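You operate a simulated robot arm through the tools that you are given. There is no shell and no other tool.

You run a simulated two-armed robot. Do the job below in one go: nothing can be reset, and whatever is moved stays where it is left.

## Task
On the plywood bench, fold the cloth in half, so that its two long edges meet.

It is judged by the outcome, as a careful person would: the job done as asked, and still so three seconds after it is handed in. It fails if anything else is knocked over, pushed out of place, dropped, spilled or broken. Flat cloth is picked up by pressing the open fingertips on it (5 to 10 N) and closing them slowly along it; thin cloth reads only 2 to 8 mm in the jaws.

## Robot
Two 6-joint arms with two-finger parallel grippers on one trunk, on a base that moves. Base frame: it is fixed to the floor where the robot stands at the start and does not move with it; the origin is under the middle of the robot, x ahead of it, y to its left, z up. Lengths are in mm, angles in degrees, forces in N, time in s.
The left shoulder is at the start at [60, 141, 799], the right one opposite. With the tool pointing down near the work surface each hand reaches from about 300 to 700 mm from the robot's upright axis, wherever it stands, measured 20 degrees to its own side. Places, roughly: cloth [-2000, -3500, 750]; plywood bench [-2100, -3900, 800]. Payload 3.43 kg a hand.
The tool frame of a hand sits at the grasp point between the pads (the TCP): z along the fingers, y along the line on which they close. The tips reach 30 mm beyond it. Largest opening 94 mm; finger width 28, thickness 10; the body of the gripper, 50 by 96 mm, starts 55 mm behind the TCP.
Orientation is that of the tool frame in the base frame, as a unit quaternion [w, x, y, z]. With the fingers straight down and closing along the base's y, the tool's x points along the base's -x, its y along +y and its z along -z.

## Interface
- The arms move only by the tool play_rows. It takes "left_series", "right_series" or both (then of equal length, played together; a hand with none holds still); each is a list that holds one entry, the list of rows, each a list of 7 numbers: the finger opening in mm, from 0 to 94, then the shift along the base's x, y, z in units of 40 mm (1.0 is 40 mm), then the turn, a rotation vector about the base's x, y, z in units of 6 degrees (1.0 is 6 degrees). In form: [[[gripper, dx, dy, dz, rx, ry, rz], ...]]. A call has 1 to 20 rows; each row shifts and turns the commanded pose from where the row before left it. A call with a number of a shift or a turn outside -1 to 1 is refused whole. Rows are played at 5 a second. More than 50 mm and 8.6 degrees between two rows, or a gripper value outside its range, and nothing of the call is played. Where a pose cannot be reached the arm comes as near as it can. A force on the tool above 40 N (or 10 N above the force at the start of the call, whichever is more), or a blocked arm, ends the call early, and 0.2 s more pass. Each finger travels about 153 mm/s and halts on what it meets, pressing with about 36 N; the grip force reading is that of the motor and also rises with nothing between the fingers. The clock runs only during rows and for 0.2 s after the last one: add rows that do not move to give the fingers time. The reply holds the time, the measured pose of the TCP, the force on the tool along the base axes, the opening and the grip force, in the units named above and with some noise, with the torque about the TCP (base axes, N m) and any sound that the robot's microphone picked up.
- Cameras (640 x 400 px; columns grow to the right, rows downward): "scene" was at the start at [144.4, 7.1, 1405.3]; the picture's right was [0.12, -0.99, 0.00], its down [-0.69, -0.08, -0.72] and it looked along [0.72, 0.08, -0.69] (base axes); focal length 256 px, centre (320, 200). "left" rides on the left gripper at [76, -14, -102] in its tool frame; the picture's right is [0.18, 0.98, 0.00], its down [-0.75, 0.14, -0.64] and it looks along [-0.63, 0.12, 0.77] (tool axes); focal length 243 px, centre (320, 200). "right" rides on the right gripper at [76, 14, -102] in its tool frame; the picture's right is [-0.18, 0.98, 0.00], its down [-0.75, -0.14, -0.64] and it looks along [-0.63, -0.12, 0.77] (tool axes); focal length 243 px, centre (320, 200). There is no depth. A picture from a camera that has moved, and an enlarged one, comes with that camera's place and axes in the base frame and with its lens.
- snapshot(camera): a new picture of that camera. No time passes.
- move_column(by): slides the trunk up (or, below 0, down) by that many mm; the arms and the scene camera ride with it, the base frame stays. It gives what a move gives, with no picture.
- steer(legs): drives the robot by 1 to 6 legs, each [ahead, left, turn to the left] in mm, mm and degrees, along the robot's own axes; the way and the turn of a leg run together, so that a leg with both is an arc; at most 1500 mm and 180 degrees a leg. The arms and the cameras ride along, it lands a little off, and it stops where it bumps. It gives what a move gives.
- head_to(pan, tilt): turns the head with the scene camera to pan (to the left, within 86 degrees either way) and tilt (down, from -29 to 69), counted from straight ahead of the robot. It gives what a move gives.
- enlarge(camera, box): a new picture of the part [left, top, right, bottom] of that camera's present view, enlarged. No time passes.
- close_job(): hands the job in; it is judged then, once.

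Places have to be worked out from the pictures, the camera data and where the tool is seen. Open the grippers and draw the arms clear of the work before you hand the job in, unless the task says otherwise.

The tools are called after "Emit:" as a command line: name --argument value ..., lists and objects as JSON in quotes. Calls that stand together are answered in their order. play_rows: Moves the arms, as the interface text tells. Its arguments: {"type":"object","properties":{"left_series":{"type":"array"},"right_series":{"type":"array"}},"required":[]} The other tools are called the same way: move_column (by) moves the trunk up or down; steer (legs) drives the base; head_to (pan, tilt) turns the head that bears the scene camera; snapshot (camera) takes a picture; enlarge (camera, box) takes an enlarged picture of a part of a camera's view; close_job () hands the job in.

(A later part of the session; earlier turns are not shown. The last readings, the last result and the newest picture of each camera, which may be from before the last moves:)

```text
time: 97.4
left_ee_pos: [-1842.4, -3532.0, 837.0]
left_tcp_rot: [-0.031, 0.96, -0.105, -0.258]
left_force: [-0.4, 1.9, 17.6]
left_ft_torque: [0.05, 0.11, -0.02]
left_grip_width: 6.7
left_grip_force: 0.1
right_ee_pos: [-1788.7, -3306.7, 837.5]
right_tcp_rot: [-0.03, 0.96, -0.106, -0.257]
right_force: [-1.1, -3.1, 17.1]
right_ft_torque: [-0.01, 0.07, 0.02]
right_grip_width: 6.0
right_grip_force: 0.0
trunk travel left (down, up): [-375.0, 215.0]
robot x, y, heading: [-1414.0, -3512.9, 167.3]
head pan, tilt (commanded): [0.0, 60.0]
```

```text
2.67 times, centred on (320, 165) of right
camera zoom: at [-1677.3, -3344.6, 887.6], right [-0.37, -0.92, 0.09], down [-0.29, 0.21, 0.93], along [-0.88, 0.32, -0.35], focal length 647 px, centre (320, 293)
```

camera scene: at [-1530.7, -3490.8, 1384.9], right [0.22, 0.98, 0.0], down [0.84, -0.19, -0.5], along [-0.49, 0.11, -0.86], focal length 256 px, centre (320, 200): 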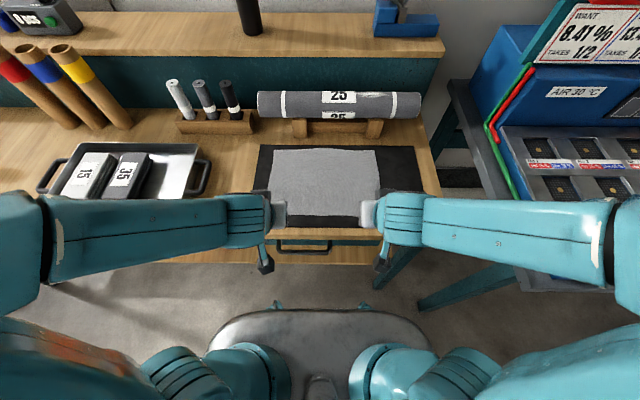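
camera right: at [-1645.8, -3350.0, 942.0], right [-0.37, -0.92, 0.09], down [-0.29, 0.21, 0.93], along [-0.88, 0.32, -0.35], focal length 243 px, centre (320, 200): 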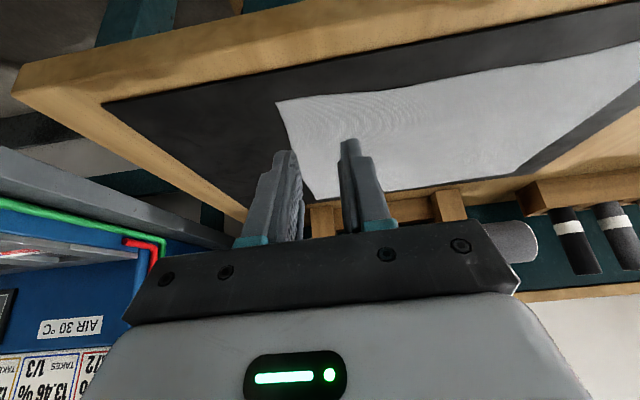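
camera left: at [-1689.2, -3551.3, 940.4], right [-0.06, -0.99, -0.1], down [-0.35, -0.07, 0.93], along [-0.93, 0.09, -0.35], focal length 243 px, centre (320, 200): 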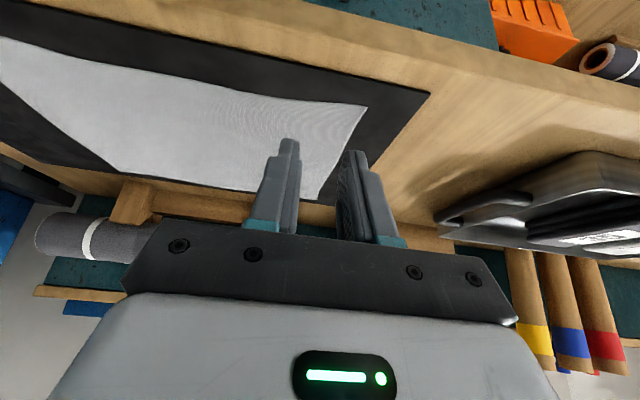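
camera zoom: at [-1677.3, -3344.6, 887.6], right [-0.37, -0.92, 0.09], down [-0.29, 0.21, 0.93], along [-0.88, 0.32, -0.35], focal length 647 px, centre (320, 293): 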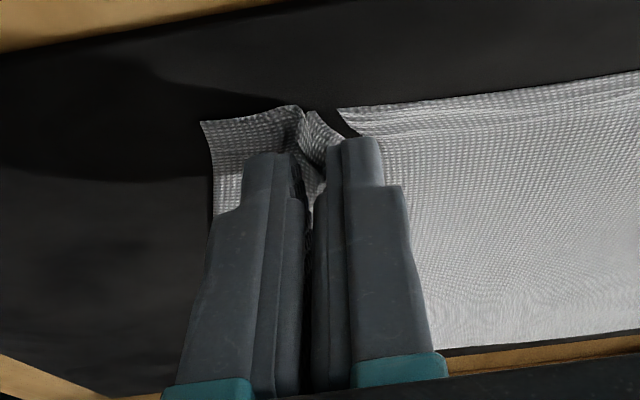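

Rucks have formed between the fingers of both hands. I close fully and hold.

Emit:
play_rows --left_series '[[[6, 0, 0, 0.006, 0, 0, 0], [4, 0, 0, 0.006, 0, 0, 0], [2, 0, 0, 0, 0, 0, 0], [0, 0, 0, 0, 0, 0, 0], [0, 0, 0, 0, 0, 0, 0], [0, 0, 0, 0, 0, 0, 0], [0, 0, 0, 0, 0, 0, 0]]]' --right_series '[[[6, 0, 0, 0.006, 0, 0, 0], [4, 0, 0, 0.006, 0, 0, 0], [2, 0, 0, 0, 0, 0, 0], [0, 0, 0, 0, 0, 0, 0], [0, 0, 0, 0, 0, 0, 0], [0, 0, 0, 0, 0, 0, 0], [0, 0, 0, 0, 0, 0, 0]]]'

Emit:
enlarge --camera "left" --box '[200, 90, 440, 240]'

Emit:
enlarge --camera "right" --box '[200, 90, 440, 240]'

```text
time: 99.0
left_ee_pos: [-1843.0, -3531.7, 837.1]
left_tcp_rot: [-0.031, 0.96, -0.105, -0.256]
left_force: [0.4, 5.7, 13.5]
left_ft_torque: [0.19, 0.01, -0.04]
left_grip_width: 1.4
left_grip_force: 36.4
right_ee_pos: [-1788.3, -3307.0, 836.1]
right_tcp_rot: [-0.029, 0.96, -0.106, -0.258]
right_force: [-0.6, -10.0, 8.0]
right_ft_torque: [-0.32, 0.04, 0.07]
right_grip_width: 1.6
right_grip_force: 36.1
trunk travel left (down, up): [-375.0, 215.0]
robot x, y, heading: [-1411.4, -3514.8, 166.9]
head pan, tilt (commanded): [0.0, 60.0]
```

```text
2.67 times, centred on (320, 165) of left
camera zoom: at [-1724.5, -3544.7, 887.0], right [-0.06, -0.99, -0.1], down [-0.36, -0.07, 0.93], along [-0.93, 0.09, -0.35], focal length 647 px, centre (320, 293)
```

zoom: 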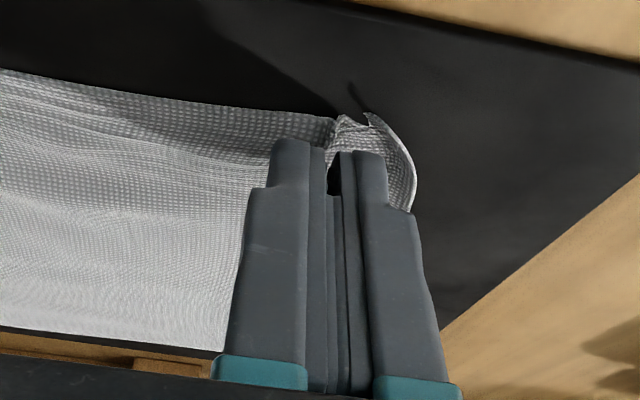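

```text
2.67 times, centred on (320, 165) of right
camera zoom: at [-1677.3, -3344.5, 887.9], right [-0.37, -0.92, 0.09], down [-0.29, 0.21, 0.93], along [-0.88, 0.32, -0.35], focal length 647 px, centre (320, 293)
```

zoom: 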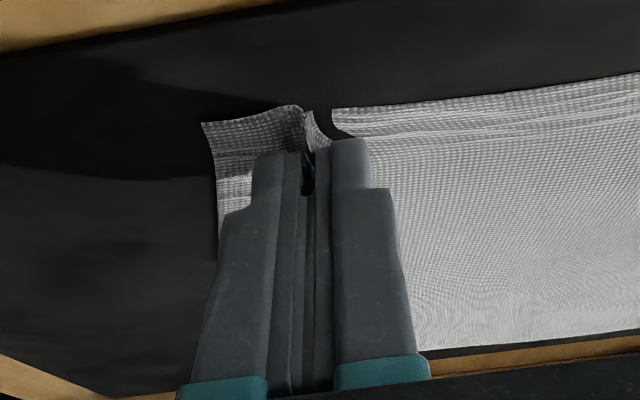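

Jaw readings are 1.4 and 1.6 mm with full grip force, so it's uncertain how much cloth is held. I lift both hands 20 mm to see whether the corners come along.

Emit:
play_rows --left_series '[[[0, 0, 0, 0.125, 0, 0, 0], [0, 0, 0, 0.125, 0, 0, 0], [0, 0, 0, 0.125, 0, 0, 0], [0, 0, 0, 0.125, 0, 0, 0], [0, 0, 0, 0, 0, 0, 0]]]' --right_series '[[[0, 0, 0, 0.125, 0, 0, 0], [0, 0, 0, 0.125, 0, 0, 0], [0, 0, 0, 0.125, 0, 0, 0], [0, 0, 0, 0.125, 0, 0, 0], [0, 0, 0, 0, 0, 0, 0]]]'

Emit:
enlarge --camera "left" --box '[200, 90, 440, 240]'

Emit:
enlarge --camera "right" --box '[200, 90, 440, 240]'

Emit:
snapshot --camera "scene"

```text
time: 100.2
left_ee_pos: [-1844.1, -3532.4, 856.4]
left_tcp_rot: [-0.031, 0.96, -0.107, -0.256]
left_force: [1.9, 8.3, -0.2]
left_ft_torque: [0.27, -0.06, -0.06]
left_grip_width: 1.7
left_grip_force: 36.3
right_ee_pos: [-1791.3, -3305.0, 857.2]
right_tcp_rot: [-0.03, 0.96, -0.105, -0.257]
right_force: [-2.9, -7.5, -0.5]
right_ft_torque: [-0.26, 0.09, 0.07]
right_grip_width: 1.6
right_grip_force: 36.0
trunk travel left (down, up): [-375.0, 215.0]
robot x, y, heading: [-1413.5, -3514.7, 167.3]
head pan, tilt (commanded): [0.0, 60.0]
```

```text
2.67 times, centred on (320, 165) of left
camera zoom: at [-1725.7, -3544.5, 907.0], right [-0.06, -0.99, -0.1], down [-0.36, -0.07, 0.93], along [-0.93, 0.09, -0.35], focal length 647 px, centre (320, 293)
```

zoom: 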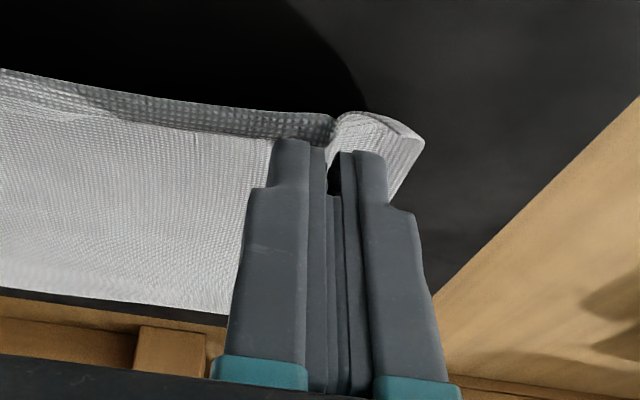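

```text
2.67 times, centred on (320, 165) of right
camera zoom: at [-1678.8, -3343.6, 907.7], right [-0.37, -0.92, 0.09], down [-0.29, 0.21, 0.93], along [-0.88, 0.32, -0.35], focal length 647 px, centre (320, 293)
```

zoom: 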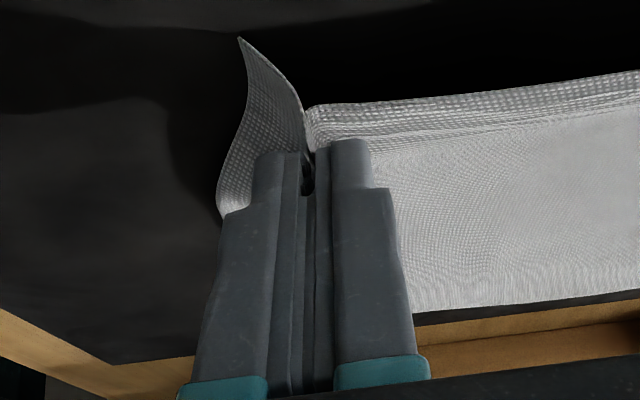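

```text
taken
camera scene: at [-1534.7, -3490.9, 1384.1], right [0.22, 0.98, 0.0], down [0.84, -0.19, -0.5], along [-0.49, 0.11, -0.87], focal length 256 px, centre (320, 200)
```

scene: 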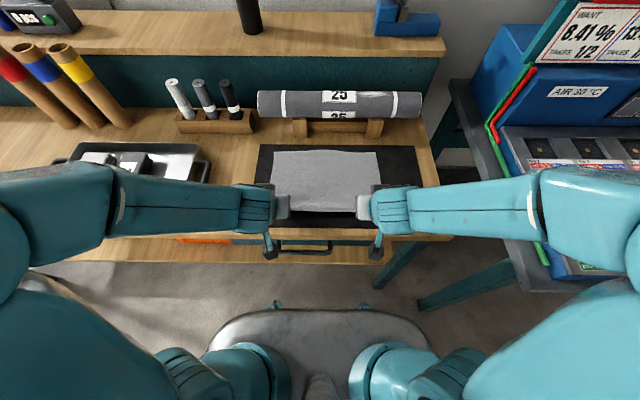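

Both front corners are firmly held and lifted; there is ~8 N of sideways pull, so the hands should come slightly together. I now carry the edge up along an arc about the fold line (f≈1106) to its top, easing the left hand 10 mm and right 2 mm inward and rotating the tools back upright.

Emit:
play_rows --left_series '[[[0, -0.179, 0.084, 0.254, -0.075, -0.325, 0], [0, -0.179, 0.084, 0.254, -0.075, -0.325, 0], [0, -0.179, 0.084, 0.254, -0.075, -0.325, 0], [0, -0.261, 0.103, 0.234, -0.075, -0.325, 0], [0, -0.261, 0.103, 0.234, -0.075, -0.325, 0], [0, -0.261, 0.103, 0.234, -0.075, -0.325, 0], [0, -0.311, 0.072, 0.115, -0.075, -0.325, 0], [0, -0.311, 0.072, 0.115, -0.075, -0.325, 0], [0, -0.311, 0.072, 0.115, -0.075, -0.325, 0], [0, 0, 0, 0, 0, 0, 0]]]' --right_series '[[[0, -0.19, 0.035, 0.254, -0.075, -0.325, 0], [0, -0.19, 0.035, 0.254, -0.075, -0.325, 0], [0, -0.19, 0.035, 0.254, -0.075, -0.325, 0], [0, -0.272, 0.054, 0.234, -0.075, -0.325, 0], [0, -0.272, 0.054, 0.234, -0.075, -0.325, 0], [0, -0.272, 0.054, 0.234, -0.075, -0.325, 0], [0, -0.311, 0.072, 0.115, -0.075, -0.325, 0], [0, -0.311, 0.072, 0.115, -0.075, -0.325, 0], [0, -0.311, 0.072, 0.115, -0.075, -0.325, 0], [0, 0, 0, 0, 0, 0, 0]]]'

Emit:
snapshot --camera "scene"

Emit:
snapshot --camera "left"

Emit:
snapshot --camera "right"

```text
time: 102.4
left_ee_pos: [-1931.8, -3501.0, 929.9]
left_tcp_rot: [-0.012, 0.988, -0.109, -0.104]
left_force: [0.5, 0.2, -0.1]
left_ft_torque: [0.02, 0.0, 0.02]
left_grip_width: 1.5
left_grip_force: 36.3
right_ee_pos: [-1881.1, -3286.5, 929.6]
right_tcp_rot: [-0.013, 0.988, -0.11, -0.104]
right_force: [0.1, 0.0, 0.2]
right_ft_torque: [0.02, 0.03, 0.01]
right_grip_width: 1.6
right_grip_force: 36.3
trunk travel left (down, up): [-375.0, 215.0]
robot x, y, heading: [-1413.8, -3516.7, 167.0]
head pan, tilt (commanded): [0.0, 60.0]
```

```text
taken
camera scene: at [-1533.1, -3491.3, 1384.4], right [0.22, 0.98, 0.0], down [0.84, -0.19, -0.5], along [-0.49, 0.11, -0.87], focal length 256 px, centre (320, 200)
```

scene: 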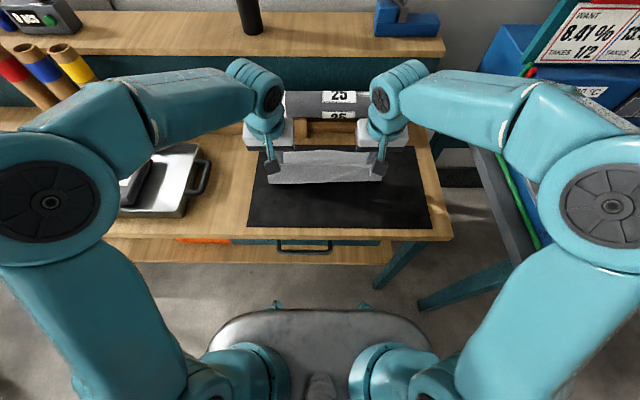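

```text
taken
camera left: at [-1835.6, -3508.7, 1013.8], right [-0.04, -1.0, -0.04], down [-0.62, -0.01, 0.78], along [-0.78, 0.06, -0.62], focal length 243 px, centre (320, 200)
```

left: 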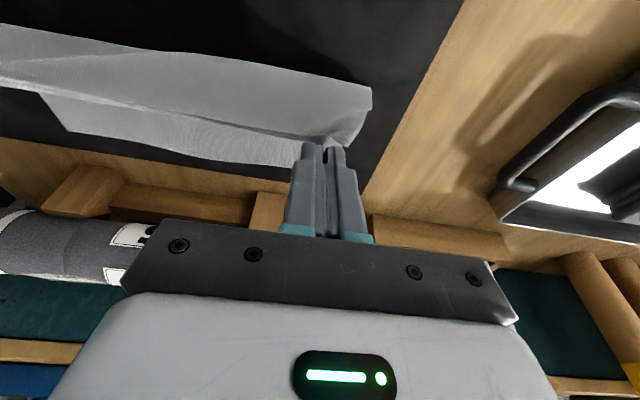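

```text
taken
camera right: at [-1791.0, -3319.7, 1014.5], right [-0.39, -0.92, 0.04], down [-0.56, 0.27, 0.79], along [-0.73, 0.29, -0.62], focal length 243 px, centre (320, 200)
```

right: 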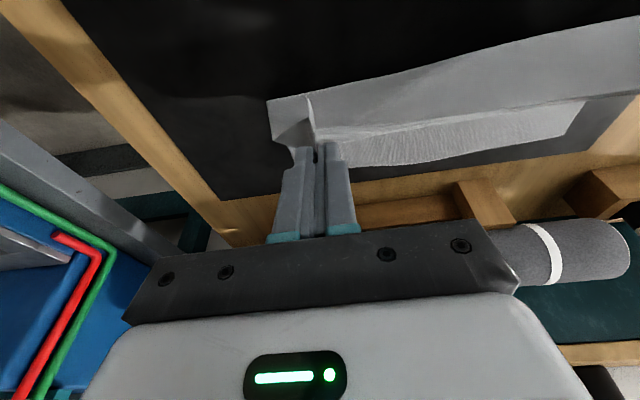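

The front half now hangs cleanly from both hands, no tension left. I carry the edge on over to the back and down to about 12 mm above the lower layer, turning the tools vertical and keeping clear of the "25" roll behind (front of its stand at f≈1268).

Emit:
play_rows --left_series '[[[0, -0.311, 0.072, -0.005, -0.075, -0.325, 0], [0, -0.311, 0.072, -0.005, -0.075, -0.325, 0], [0, -0.311, 0.072, -0.005, -0.075, -0.325, 0], [0, -0.31, 0.072, -0.123, -0.075, -0.325, 0], [0, -0.31, 0.072, -0.123, -0.075, -0.325, 0], [0, -0.31, 0.072, -0.123, -0.075, -0.325, 0], [0, -0.203, 0.047, -0.192, 0, 0, 0], [0, -0.203, 0.047, -0.192, 0, 0, 0], [0, -0.203, 0.047, -0.192, 0, 0, 0], [0, -0.114, 0.026, -0.208, 0, 0, 0], [0, -0.114, 0.026, -0.208, 0, 0, 0], [0, -0.114, 0.026, -0.208, 0, 0, 0], [0, 0, 0, 0, 0, 0, 0]]]' --right_series '[[[0, -0.311, 0.072, -0.005, -0.075, -0.325, 0], [0, -0.311, 0.072, -0.005, -0.075, -0.325, 0], [0, -0.311, 0.072, -0.005, -0.075, -0.325, 0], [0, -0.31, 0.072, -0.123, -0.075, -0.325, 0], [0, -0.31, 0.072, -0.123, -0.075, -0.325, 0], [0, -0.31, 0.072, -0.123, -0.075, -0.325, 0], [0, -0.203, 0.047, -0.192, 0, 0, 0], [0, -0.203, 0.047, -0.192, 0, 0, 0], [0, -0.203, 0.047, -0.192, 0, 0, 0], [0, -0.114, 0.026, -0.208, 0, 0, 0], [0, -0.114, 0.026, -0.208, 0, 0, 0], [0, -0.114, 0.026, -0.208, 0, 0, 0], [0, 0, 0, 0, 0, 0, 0]]]'

Emit:
snapshot --camera "scene"

Emit:
snapshot --camera "left"

Emit:
snapshot --camera "right"

```text
time: 105.2
left_ee_pos: [-2045.7, -3474.4, 866.4]
left_tcp_rot: [-0.001, 0.994, -0.11, 0.0]
left_force: [-0.9, -0.9, 0.5]
left_ft_torque: [0.0, -0.01, 0.06]
left_grip_width: 1.5
left_grip_force: 36.2
right_ee_pos: [-1994.6, -3259.0, 865.2]
right_tcp_rot: [-0.001, 0.994, -0.109, 0.0]
right_force: [0.4, -0.2, -0.1]
right_ft_torque: [0.05, -0.02, -0.04]
right_grip_width: 1.4
right_grip_force: 35.8
trunk travel left (down, up): [-375.0, 215.0]
robot x, y, heading: [-1415.6, -3515.6, 167.2]
head pan, tilt (commanded): [0.0, 60.0]
```

```text
taken
camera scene: at [-1533.7, -3491.1, 1384.3], right [0.22, 0.98, 0.0], down [0.84, -0.19, -0.5], along [-0.49, 0.11, -0.87], focal length 256 px, centre (320, 200)
```

scene: 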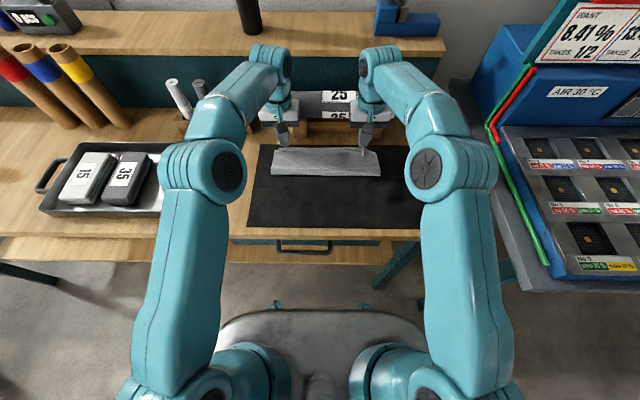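

```text
taken
camera left: at [-1967.7, -3478.1, 968.3], right [-0.03, -1.0, 0.0], down [-0.77, 0.03, 0.64], along [-0.64, 0.02, -0.77], focal length 243 px, centre (320, 200)
```

left: 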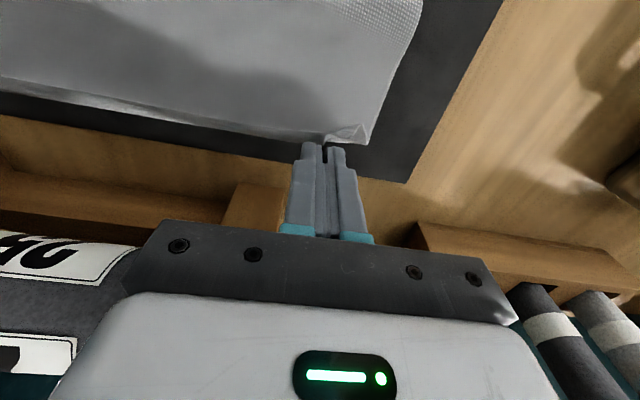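

```text
taken
camera right: at [-1923.3, -3289.2, 968.8], right [-0.39, -0.92, 0.0], down [-0.7, 0.3, 0.64], along [-0.59, 0.25, -0.77], focal length 243 px, centre (320, 200)
```

right: 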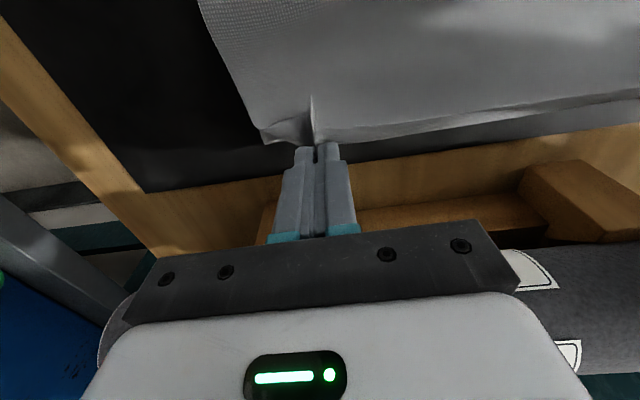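

The edge is now above the back edge, tips ~30 mm high. I enlarge both wrist views to compare upper and lower edges before lowering.

Emit:
enlarge --camera "left" --box '[180, 40, 460, 215]'

Emit:
enlarge --camera "right" --box '[180, 40, 460, 215]'

Emit:
enlarge --camera "scene" --box '[230, 110, 430, 235]'

```text
2.29 times, centred on (320, 128) of left
camera zoom: at [-1967.7, -3478.1, 968.3], right [-0.03, -1.0, 0.0], down [-0.77, 0.03, 0.64], along [-0.64, 0.02, -0.77], focal length 555 px, centre (320, 366)
```

zoom: 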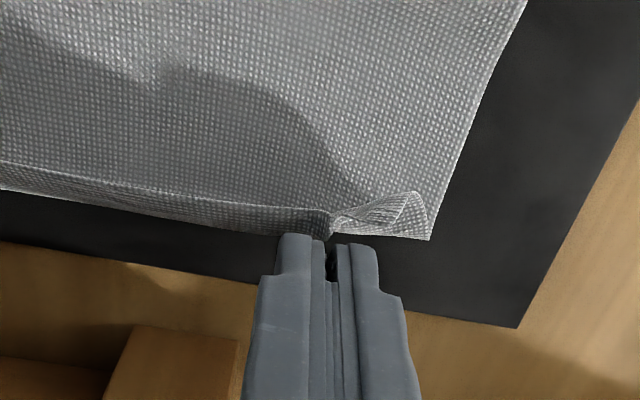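

```text
2.29 times, centred on (320, 128) of right
camera zoom: at [-1923.3, -3289.2, 968.8], right [-0.39, -0.92, 0.0], down [-0.7, 0.3, 0.64], along [-0.59, 0.25, -0.77], focal length 555 px, centre (320, 366)
```

zoom: 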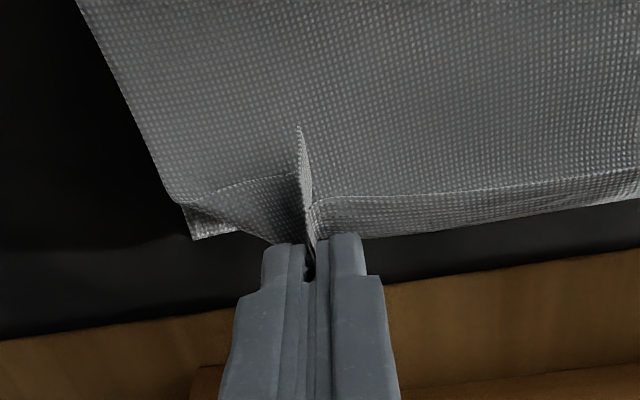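

```text
3.20 times, centred on (330, 172) of scene
camera zoom: at [-1533.7, -3491.1, 1384.3], right [0.22, 0.98, 0.0], down [0.84, -0.19, -0.5], along [-0.49, 0.11, -0.87], focal length 821 px, centre (288, 288)
```

zoom: 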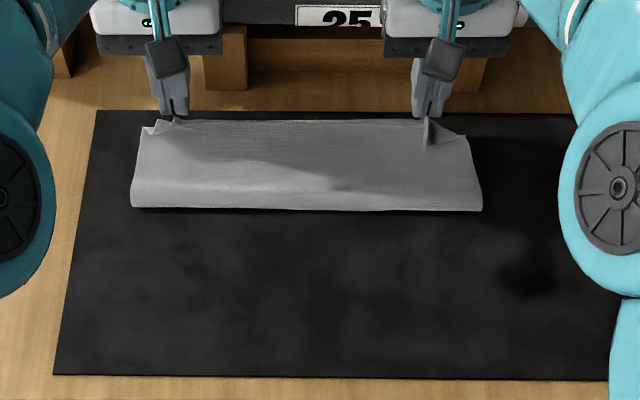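

The upper layer lies well over the lower one; a ~10 mm strip along the edge is curled back on top by the grip, and side edges line up. I lower further to just above contact while moving 6 mm farther back.

Emit:
play_rows --left_series '[[[0, -0.0365, 0.0084, -0.144, 0, 0, 0], [0, -0.0365, 0.0084, -0.144, 0, 0, 0], [0, -0.0365, 0.0084, -0.144, 0, 0, 0], [0, -0.0365, 0.0084, -0.144, 0, 0, 0], [0, 0, 0, 0, 0, 0, 0]]]' --right_series '[[[0, -0.0365, 0.0084, -0.144, 0, 0, 0], [0, -0.0365, 0.0084, -0.144, 0, 0, 0], [0, -0.0365, 0.0084, -0.144, 0, 0, 0], [0, -0.0365, 0.0084, -0.144, 0, 0, 0], [0, 0, 0, 0, 0, 0, 0]]]'

Emit:
enlarge --camera "left" --box '[180, 40, 460, 215]'

Emit:
enlarge --camera "right" --box '[180, 40, 460, 215]'

Emit:
enlarge --camera "scene" --box '[230, 110, 430, 235]'

```text
time: 106.4
left_ee_pos: [-2050.4, -3472.5, 844.8]
left_tcp_rot: [0.0, 0.994, -0.11, 0.0]
left_force: [0.3, 0.2, 0.2]
left_ft_torque: [-0.01, -0.02, 0.03]
left_grip_width: 1.3
left_grip_force: 36.5
right_ee_pos: [-2000.2, -3260.1, 842.7]
right_tcp_rot: [0.0, 0.994, -0.109, 0.0]
right_force: [-0.2, -0.6, 1.2]
right_ft_torque: [0.03, -0.03, -0.01]
right_grip_width: 1.8
right_grip_force: 36.3
trunk travel left (down, up): [-375.0, 215.0]
robot x, y, heading: [-1415.2, -3516.0, 167.3]
head pan, tilt (commanded): [0.0, 60.0]
```

```text
2.29 times, centred on (320, 128) of left
camera zoom: at [-1974.0, -3476.7, 944.9], right [-0.03, -1.0, 0.0], down [-0.77, 0.03, 0.64], along [-0.64, 0.02, -0.77], focal length 555 px, centre (320, 366)
```

zoom: 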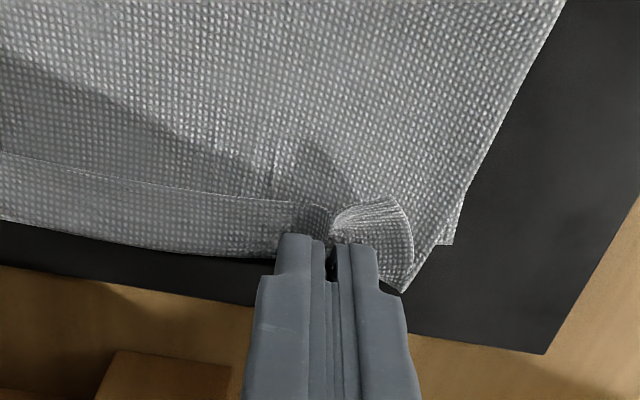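

```text
2.29 times, centred on (320, 128) of right
camera zoom: at [-1929.2, -3288.2, 945.3], right [-0.39, -0.92, 0.0], down [-0.7, 0.3, 0.64], along [-0.59, 0.25, -0.77], focal length 555 px, centre (320, 366)
```

zoom: 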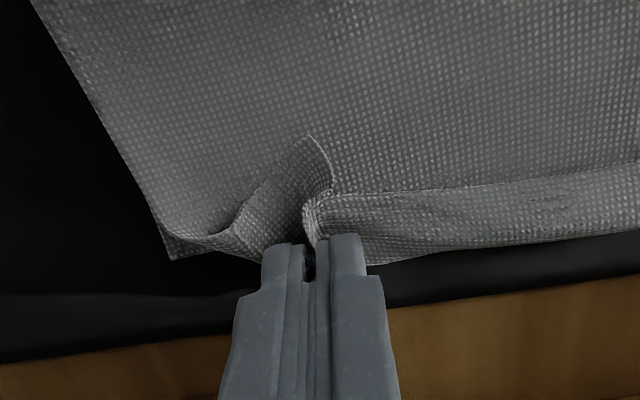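

```text
3.20 times, centred on (330, 172) of scene
camera zoom: at [-1534.1, -3491.0, 1384.2], right [0.22, 0.98, 0.0], down [0.84, -0.19, -0.5], along [-0.49, 0.11, -0.87], focal length 821 px, centre (288, 288)
```

zoom: 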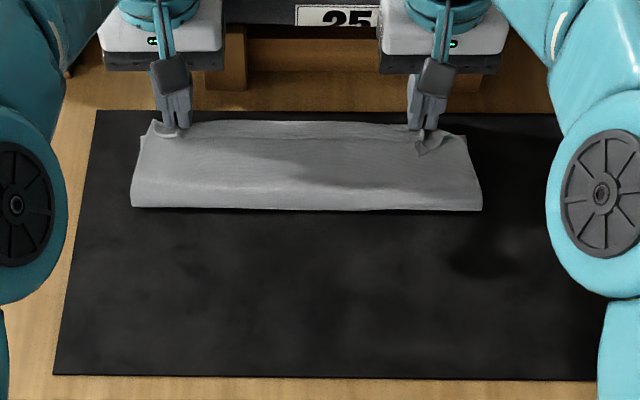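

The bend of the curled strip sits at f≈1220 and the strip is ~20 mm wide, while the lower back edge is at f≈1207–1212; so the upper layer overshoots by roughly 25–30 mm. I lift a little, come back ~30 mm and lower again to just above contact.

Emit:
play_rows --left_series '[[[0, 0.1315, -0.0304, 0.225, 0, 0, 0], [0, 0.1315, -0.0304, 0.225, 0, 0, 0], [0, 0.1315, -0.0304, 0.225, 0, 0, 0], [0, 0.1315, -0.0304, 0.225, 0, 0, 0], [0, 0.0487, -0.0112, -0.175, 0, 0, 0], [0, 0.0487, -0.0112, -0.175, 0, 0, 0], [0, 0.0487, -0.0112, -0.175, 0, 0, 0], [0, 0.0487, -0.0112, -0.175, 0, 0, 0], [0, 0, 0, 0, 0, 0, 0]]]' --right_series '[[[0, 0.1315, -0.0304, 0.225, 0, 0, 0], [0, 0.1315, -0.0304, 0.225, 0, 0, 0], [0, 0.1315, -0.0304, 0.225, 0, 0, 0], [0, 0.1315, -0.0304, 0.225, 0, 0, 0], [0, 0.0487, -0.0112, -0.175, 0, 0, 0], [0, 0.0487, -0.0112, -0.175, 0, 0, 0], [0, 0.0487, -0.0112, -0.175, 0, 0, 0], [0, 0.0487, -0.0112, -0.175, 0, 0, 0], [0, 0, 0, 0, 0, 0, 0]]]'

Emit:
enlarge --camera "left" --box '[180, 40, 460, 215]'

Emit:
enlarge --camera "right" --box '[180, 40, 460, 215]'

Emit:
enlarge --camera "scene" --box '[230, 110, 430, 235]'

```text
time: 108.4
left_ee_pos: [-2023.1, -3479.8, 850.8]
left_tcp_rot: [0.001, 0.994, -0.11, 0.0]
left_force: [-0.2, 0.2, -0.7]
left_ft_torque: [0.03, -0.01, 0.03]
left_grip_width: 1.5
left_grip_force: 36.2
right_ee_pos: [-1973.7, -3266.3, 850.0]
right_tcp_rot: [0.0, 0.994, -0.109, 0.0]
right_force: [0.6, -0.3, 0.1]
right_ft_torque: [0.0, 0.0, 0.03]
right_grip_width: 1.5
right_grip_force: 35.9
trunk travel left (down, up): [-375.0, 215.0]
robot x, y, heading: [-1414.6, -3516.2, 167.3]
head pan, tilt (commanded): [0.0, 60.0]
```

```text
2.29 times, centred on (320, 128) of left
camera zoom: at [-1945.5, -3482.4, 952.7], right [-0.03, -1.0, 0.0], down [-0.77, 0.03, 0.64], along [-0.64, 0.02, -0.77], focal length 555 px, centre (320, 366)
```

zoom: 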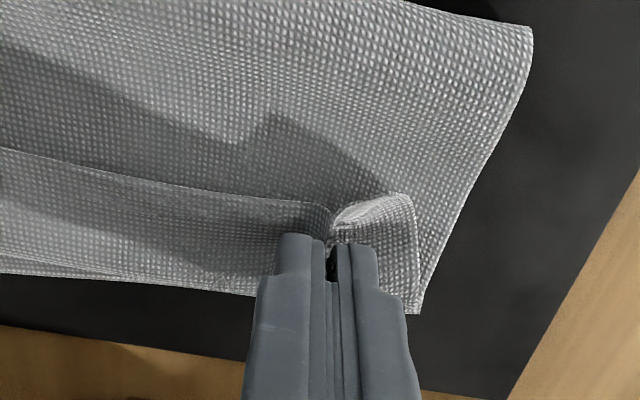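

```text
2.29 times, centred on (320, 128) of right
camera zoom: at [-1901.1, -3294.4, 953.1], right [-0.39, -0.92, 0.0], down [-0.7, 0.3, 0.64], along [-0.59, 0.25, -0.77], focal length 555 px, centre (320, 366)
```

zoom: 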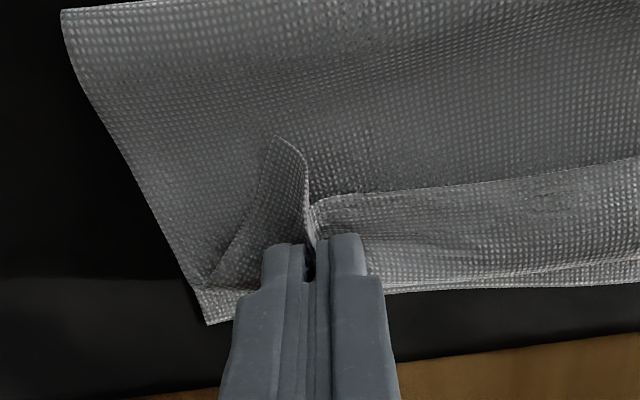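

```text
3.20 times, centred on (330, 172) of scene
camera zoom: at [-1534.6, -3490.9, 1384.2], right [0.22, 0.98, 0.0], down [0.84, -0.19, -0.5], along [-0.49, 0.11, -0.87], focal length 821 px, centre (288, 288)
```

zoom: 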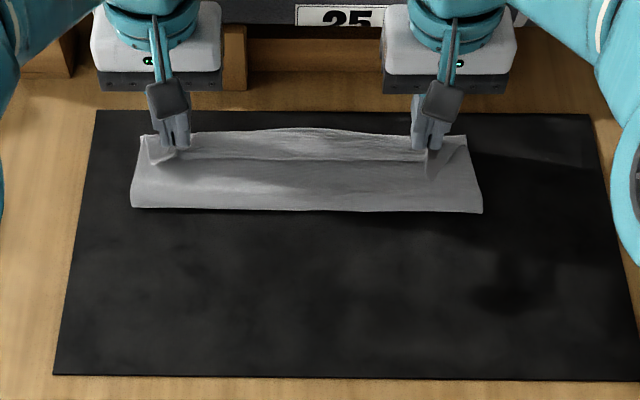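

Now the bend sits at f≈1193 and the strip (20 mm) would unfold to ≈1213, matching the lower back edge (1206 at BL, ~1214 mid, 1210 at BR). I lower both hands 11 mm towards contact.

Emit:
play_rows --left_series '[[[0, 0, 0, -0.1, 0, 0, 0], [0, 0, 0, -0.1, 0, 0, 0], [0, 0, 0, -0.075, 0, 0, 0], [0, 0, 0, 0, 0, 0, 0]]]' --right_series '[[[0, 0, 0, -0.1, 0, 0, 0], [0, 0, 0, -0.1, 0, 0, 0], [0, 0, 0, -0.075, 0, 0, 0], [0, 0, 0, 0, 0, 0, 0]]]'

Emit:
enlarge --camera "left" --box '[180, 40, 460, 215]'

Emit:
enlarge --camera "right" --box '[180, 40, 460, 215]'

```text
time: 109.4
left_ee_pos: [-2024.5, -3479.5, 839.7]
left_tcp_rot: [0.001, 0.994, -0.11, 0.0]
left_force: [0.0, 1.1, 3.4]
left_ft_torque: [0.03, -0.02, 0.02]
left_grip_width: 1.2
left_grip_force: 36.5
right_ee_pos: [-1972.3, -3265.2, 840.6]
right_tcp_rot: [-0.001, 0.994, -0.11, 0.0]
right_force: [-0.7, -1.0, 1.2]
right_ft_torque: [0.01, 0.03, 0.0]
right_grip_width: 1.3
right_grip_force: 36.0
trunk travel left (down, up): [-375.0, 215.0]
robot x, y, heading: [-1413.6, -3516.6, 167.3]
head pan, tilt (commanded): [0.0, 60.0]
```

```text
2.29 times, centred on (320, 128) of left
camera zoom: at [-1945.1, -3482.7, 942.3], right [-0.03, -1.0, 0.0], down [-0.77, 0.03, 0.64], along [-0.64, 0.02, -0.77], focal length 555 px, centre (320, 366)
```

zoom: 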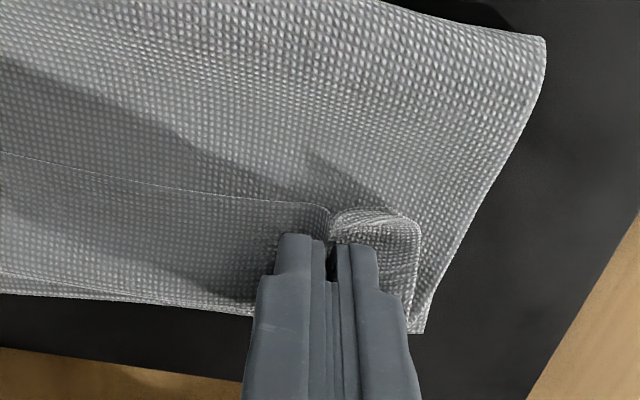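

```text
2.29 times, centred on (320, 128) of right
camera zoom: at [-1900.6, -3294.5, 942.6], right [-0.39, -0.92, 0.0], down [-0.7, 0.3, 0.64], along [-0.59, 0.25, -0.77], focal length 555 px, centre (320, 366)
```

zoom: 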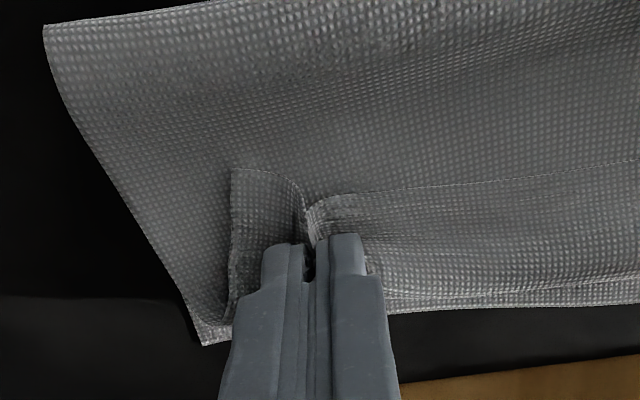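

Measured more carefully, the curled strip is ~33 mm wide (free edge f≈1169, bend ≈1204), so unfolded it would still overshoot by ~22 mm. I lift slightly, bring both hands another 22 mm back, and lower again.

Emit:
play_rows --left_series '[[[0, 0.0853, -0.0197, 0.156, 0, 0, 0], [0, 0.0853, -0.0197, 0.156, 0, 0, 0], [0, 0.0853, -0.0197, 0.156, 0, 0, 0], [0, 0.0853, -0.0197, 0.156, 0, 0, 0], [0, 0.0487, -0.0112, -0.14, 0, 0, 0], [0, 0.0487, -0.0112, -0.14, 0, 0, 0], [0, 0.0487, -0.0112, -0.14, 0, 0, 0], [0, 0.0487, -0.0112, -0.14, 0, 0, 0], [0, 0, 0, 0, 0, 0, 0]]]' --right_series '[[[0, 0.0853, -0.0197, 0.156, 0, 0, 0], [0, 0.0853, -0.0197, 0.156, 0, 0, 0], [0, 0.0853, -0.0197, 0.156, 0, 0, 0], [0, 0.0853, -0.0197, 0.156, 0, 0, 0], [0, 0.0487, -0.0112, -0.14, 0, 0, 0], [0, 0.0487, -0.0112, -0.14, 0, 0, 0], [0, 0.0487, -0.0112, -0.14, 0, 0, 0], [0, 0.0487, -0.0112, -0.14, 0, 0, 0], [0, 0, 0, 0, 0, 0, 0]]]'

Emit:
enlarge --camera "left" --box '[180, 40, 460, 215]'

Emit:
enlarge --camera "right" --box '[180, 40, 460, 215]'

Emit:
enlarge --camera "scene" --box '[230, 110, 430, 235]'

```text
time: 111.4
left_ee_pos: [-2003.0, -3483.9, 843.2]
left_tcp_rot: [0.0, 0.994, -0.11, 0.001]
left_force: [-0.3, -0.3, -0.9]
left_ft_torque: [0.01, -0.05, 0.05]
left_grip_width: 1.2
left_grip_force: 35.9
right_ee_pos: [-1950.8, -3270.3, 842.9]
right_tcp_rot: [0.0, 0.994, -0.11, 0.0]
right_force: [-0.6, -0.2, -0.2]
right_ft_torque: [0.01, -0.01, 0.0]
right_grip_width: 1.7
right_grip_force: 35.8
trunk travel left (down, up): [-375.0, 215.0]
robot x, y, heading: [-1412.0, -3515.1, 167.3]
head pan, tilt (commanded): [0.0, 60.0]
```

```text
2.29 times, centred on (320, 128) of left
camera zoom: at [-1924.4, -3487.9, 944.2], right [-0.03, -1.0, 0.0], down [-0.77, 0.03, 0.64], along [-0.64, 0.02, -0.77], focal length 555 px, centre (320, 366)
```

zoom: 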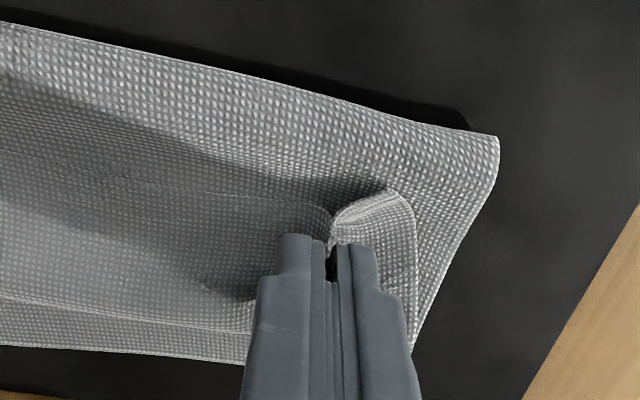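

```text
2.29 times, centred on (320, 128) of right
camera zoom: at [-1879.7, -3298.8, 944.9], right [-0.39, -0.92, 0.0], down [-0.7, 0.3, 0.64], along [-0.59, 0.25, -0.77], focal length 555 px, centre (320, 366)
```

zoom: 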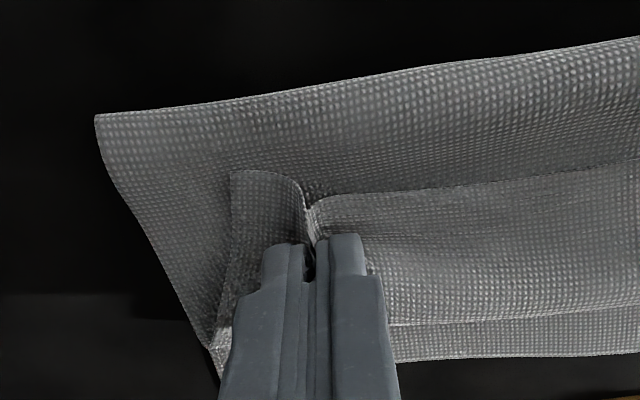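

```text
3.20 times, centred on (330, 172) of scene
camera zoom: at [-1534.6, -3490.9, 1384.2], right [0.22, 0.98, 0.0], down [0.84, -0.19, -0.5], along [-0.49, 0.11, -0.87], focal length 821 px, centre (288, 288)
```

zoom: 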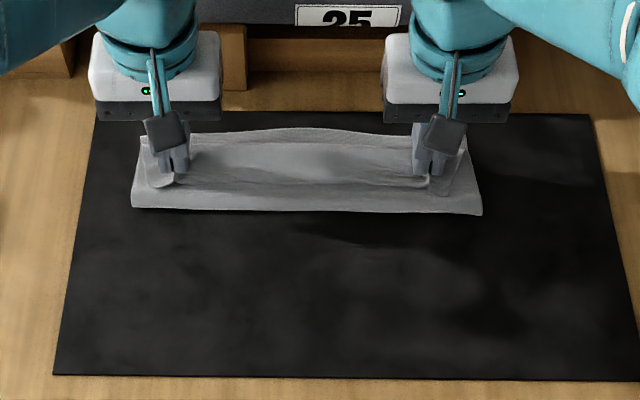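

The hold points are now where they should be for the edges to meet once the curled strip opens out (strip material ≈30 mm from the edge at f≈1178, ideal ≈1183). I move 4 mm farther back and open both jaws slowly just above the cloth.

Emit:
play_rows --left_series '[[[0, -0.0487, 0.0112, 0, 0, 0, 0], [0, -0.0487, 0.0112, 0, 0, 0, 0], [4, 0, 0, 0, 0, 0, 0], [8, 0, 0, 0, 0, 0, 0], [12, 0, 0, 0, 0, 0, 0], [16, 0, 0, 0, 0, 0, 0], [20, 0, 0, 0, 0, 0, 0], [24, 0, 0, 0, 0, 0, 0], [28, 0, 0, 0, 0, 0, 0], [28, 0, 0, 0, 0, 0, 0]]]' --right_series '[[[0, -0.0487, 0.0112, 0, 0, 0, 0], [0, -0.0487, 0.0112, 0, 0, 0, 0], [4, 0, 0, 0, 0, 0, 0], [8, 0, 0, 0, 0, 0, 0], [12, 0, 0, 0, 0, 0, 0], [16, 0, 0, 0, 0, 0, 0], [20, 0, 0, 0, 0, 0, 0], [24, 0, 0, 0, 0, 0, 0], [28, 0, 0, 0, 0, 0, 0], [28, 0, 0, 0, 0, 0, 0]]]'

Emit:
enlarge --camera "left" --box '[180, 40, 460, 215]'

Emit:
enlarge --camera "right" --box '[180, 40, 460, 215]'

Emit:
enlarge --camera "scene" --box '[230, 110, 430, 235]'

```text
time: 113.6
left_ee_pos: [-2005.8, -3483.8, 842.2]
left_tcp_rot: [0.0, 0.994, -0.11, 0.001]
left_force: [0.6, -0.2, -0.3]
left_ft_torque: [-0.02, 0.01, 0.02]
left_grip_width: 28.1
left_grip_force: 0.0
right_ee_pos: [-1955.2, -3269.8, 842.5]
right_tcp_rot: [0.0, 0.994, -0.11, 0.001]
right_force: [0.0, -0.3, 0.3]
right_ft_torque: [-0.01, 0.02, 0.01]
right_grip_width: 28.1
right_grip_force: 0.0
trunk travel left (down, up): [-375.0, 215.0]
robot x, y, heading: [-1412.1, -3518.9, 167.3]
head pan, tilt (commanded): [0.0, 60.0]
```

```text
2.29 times, centred on (320, 128) of left
camera zoom: at [-1928.0, -3487.2, 943.9], right [-0.03, -1.0, 0.0], down [-0.77, 0.03, 0.64], along [-0.64, 0.02, -0.77], focal length 555 px, centre (320, 366)
```

zoom: 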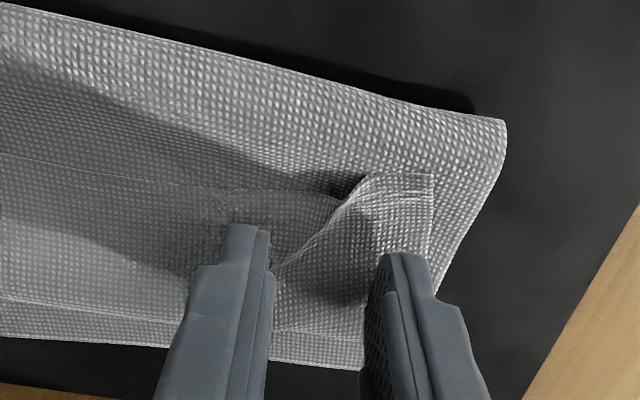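

```text
2.29 times, centred on (320, 128) of right
camera zoom: at [-1883.4, -3298.4, 945.1], right [-0.39, -0.92, 0.0], down [-0.7, 0.3, 0.64], along [-0.59, 0.25, -0.77], focal length 555 px, centre (320, 366)
```

zoom: 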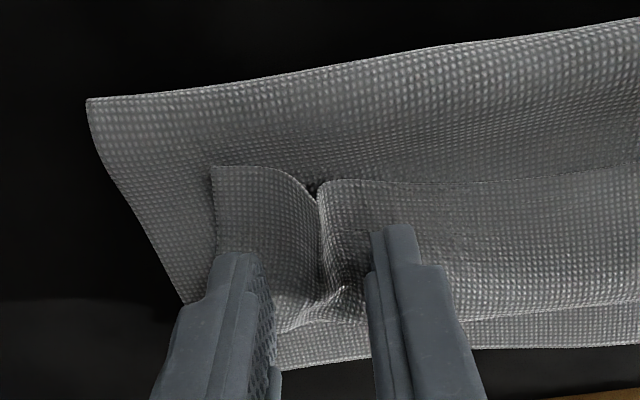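

```text
3.20 times, centred on (330, 172) of scene
camera zoom: at [-1534.4, -3490.9, 1384.2], right [0.22, 0.98, 0.0], down [0.84, -0.19, -0.5], along [-0.49, 0.11, -0.87], focal length 821 px, centre (288, 288)
```

zoom: 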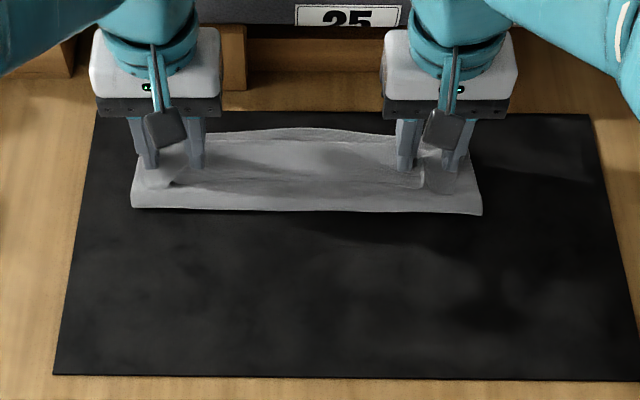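

The strip stays folded back on top after release, with small standing rucks where the fingers were. I raise both hands 45 mm to inspect before correcting it.

Emit:
play_rows --left_series '[[[28, 0, 0, 0.35, 0, 0, 0], [28, 0.2, -0.05, 0.4, 0, 0, 0], [28, 0.2, -0.05, 0.4, 0, 0, 0], [28, 0, 0, 0, 0, 0, 0]]]' --right_series '[[[28, 0, 0, 0.35, 0, 0, 0], [28, 0.2, -0.05, 0.4, 0, 0, 0], [28, 0.2, -0.05, 0.4, 0, 0, 0], [28, 0, 0, 0, 0, 0, 0]]]'

Emit:
snapshot --camera "left"

Emit:
snapshot --camera "right"

Emit:
enlarge --camera "scene" --box '[240, 120, 400, 220]'

```text
time: 114.6
left_ee_pos: [-1990.6, -3487.0, 887.9]
left_tcp_rot: [0.0, 0.994, -0.11, 0.001]
left_force: [-0.3, -0.5, -0.7]
left_ft_torque: [-0.03, -0.02, -0.02]
left_grip_width: 28.1
left_grip_force: 0.0
right_ee_pos: [-1939.5, -3273.3, 887.4]
right_tcp_rot: [0.0, 0.994, -0.109, 0.001]
right_force: [-0.2, 0.5, -1.1]
right_ft_torque: [-0.02, -0.04, -0.05]
right_grip_width: 28.0
right_grip_force: 0.1
trunk travel left (down, up): [-375.0, 215.0]
robot x, y, heading: [-1410.9, -3516.0, 167.2]
head pan, tilt (commanded): [0.0, 60.0]
```

```text
taken
camera left: at [-1912.6, -3491.0, 989.1], right [-0.04, -1.0, 0.0], down [-0.77, 0.03, 0.64], along [-0.64, 0.02, -0.77], focal length 243 px, centre (320, 200)
```

left: 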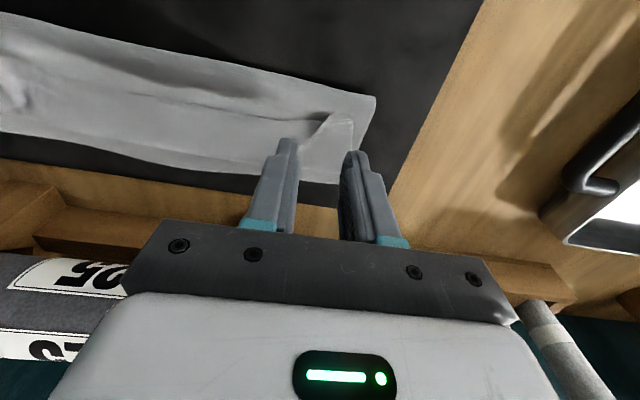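

```text
taken
camera right: at [-1868.2, -3302.4, 990.5], right [-0.39, -0.92, 0.0], down [-0.71, 0.3, 0.64], along [-0.59, 0.25, -0.77], focal length 243 px, centre (320, 200)
```

right: 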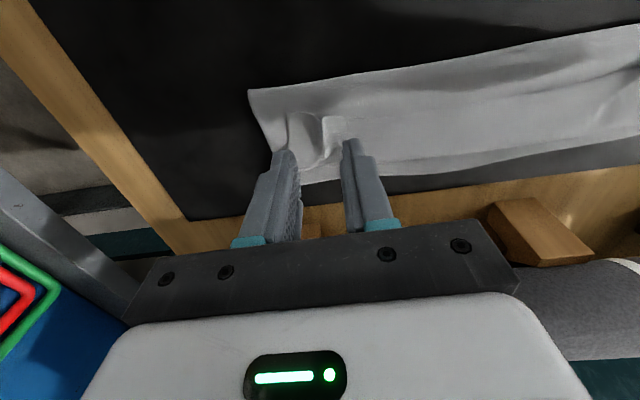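

```text
4.00 times, centred on (320, 170) of scene
camera zoom: at [-1535.2, -3490.7, 1384.1], right [0.22, 0.98, 0.0], down [0.84, -0.19, -0.5], along [-0.49, 0.11, -0.87], focal length 1026 px, centre (320, 320)
```

zoom: 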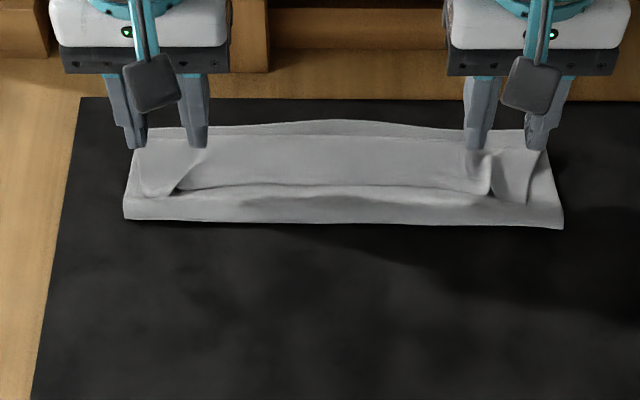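

The strip's free edge lies at f≈1150 and its bend near 1195, with standing rucks right at my hands' lateral positions. I take close-ups to locate the strip's edge and rucks precisely for a better re-grip close to the edge.

Emit:
enlarge --camera "left" --box '[220, 60, 420, 185]'

Emit:
enlarge --camera "right" --box '[220, 60, 420, 185]'

Emit:
enlarge --camera "left" --box '[0, 0, 300, 190]'

```text
3.20 times, centred on (320, 122) of left
camera zoom: at [-1912.6, -3491.0, 989.1], right [-0.04, -1.0, 0.0], down [-0.77, 0.03, 0.64], along [-0.64, 0.02, -0.77], focal length 776 px, centre (320, 448)
```

zoom: 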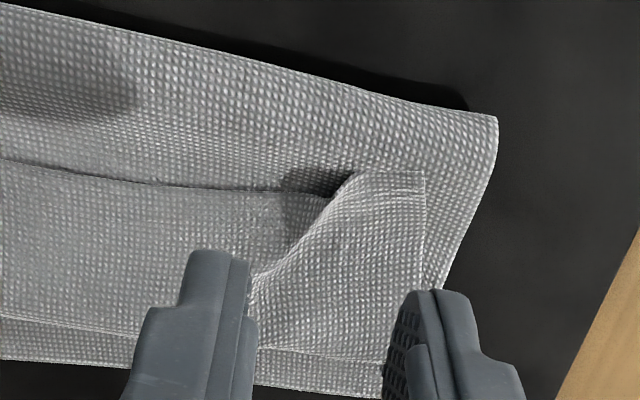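

```text
3.20 times, centred on (320, 122) of right
camera zoom: at [-1868.2, -3302.4, 990.5], right [-0.39, -0.92, 0.0], down [-0.71, 0.3, 0.64], along [-0.59, 0.25, -0.77], focal length 776 px, centre (320, 448)
```

zoom: 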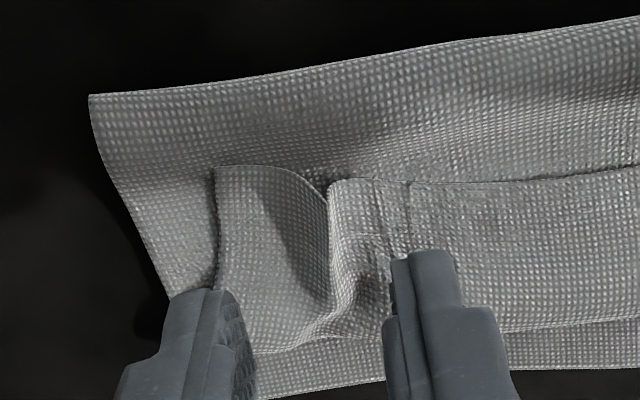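

```text
2.11 times, centred on (150, 95) of left
camera zoom: at [-1912.6, -3491.0, 989.1], right [-0.04, -1.0, 0.0], down [-0.77, 0.03, 0.64], along [-0.64, 0.02, -0.77], focal length 511 px, centre (678, 421)
```

zoom: 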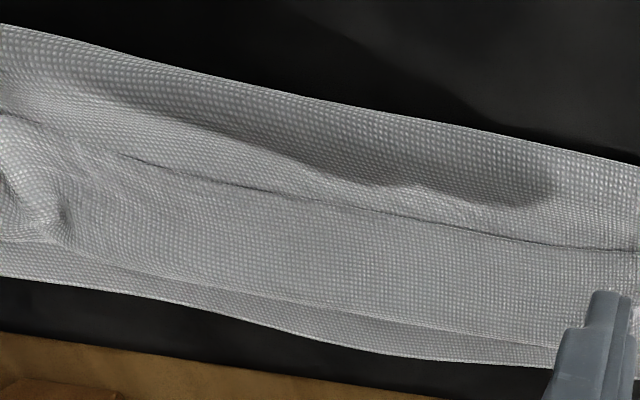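

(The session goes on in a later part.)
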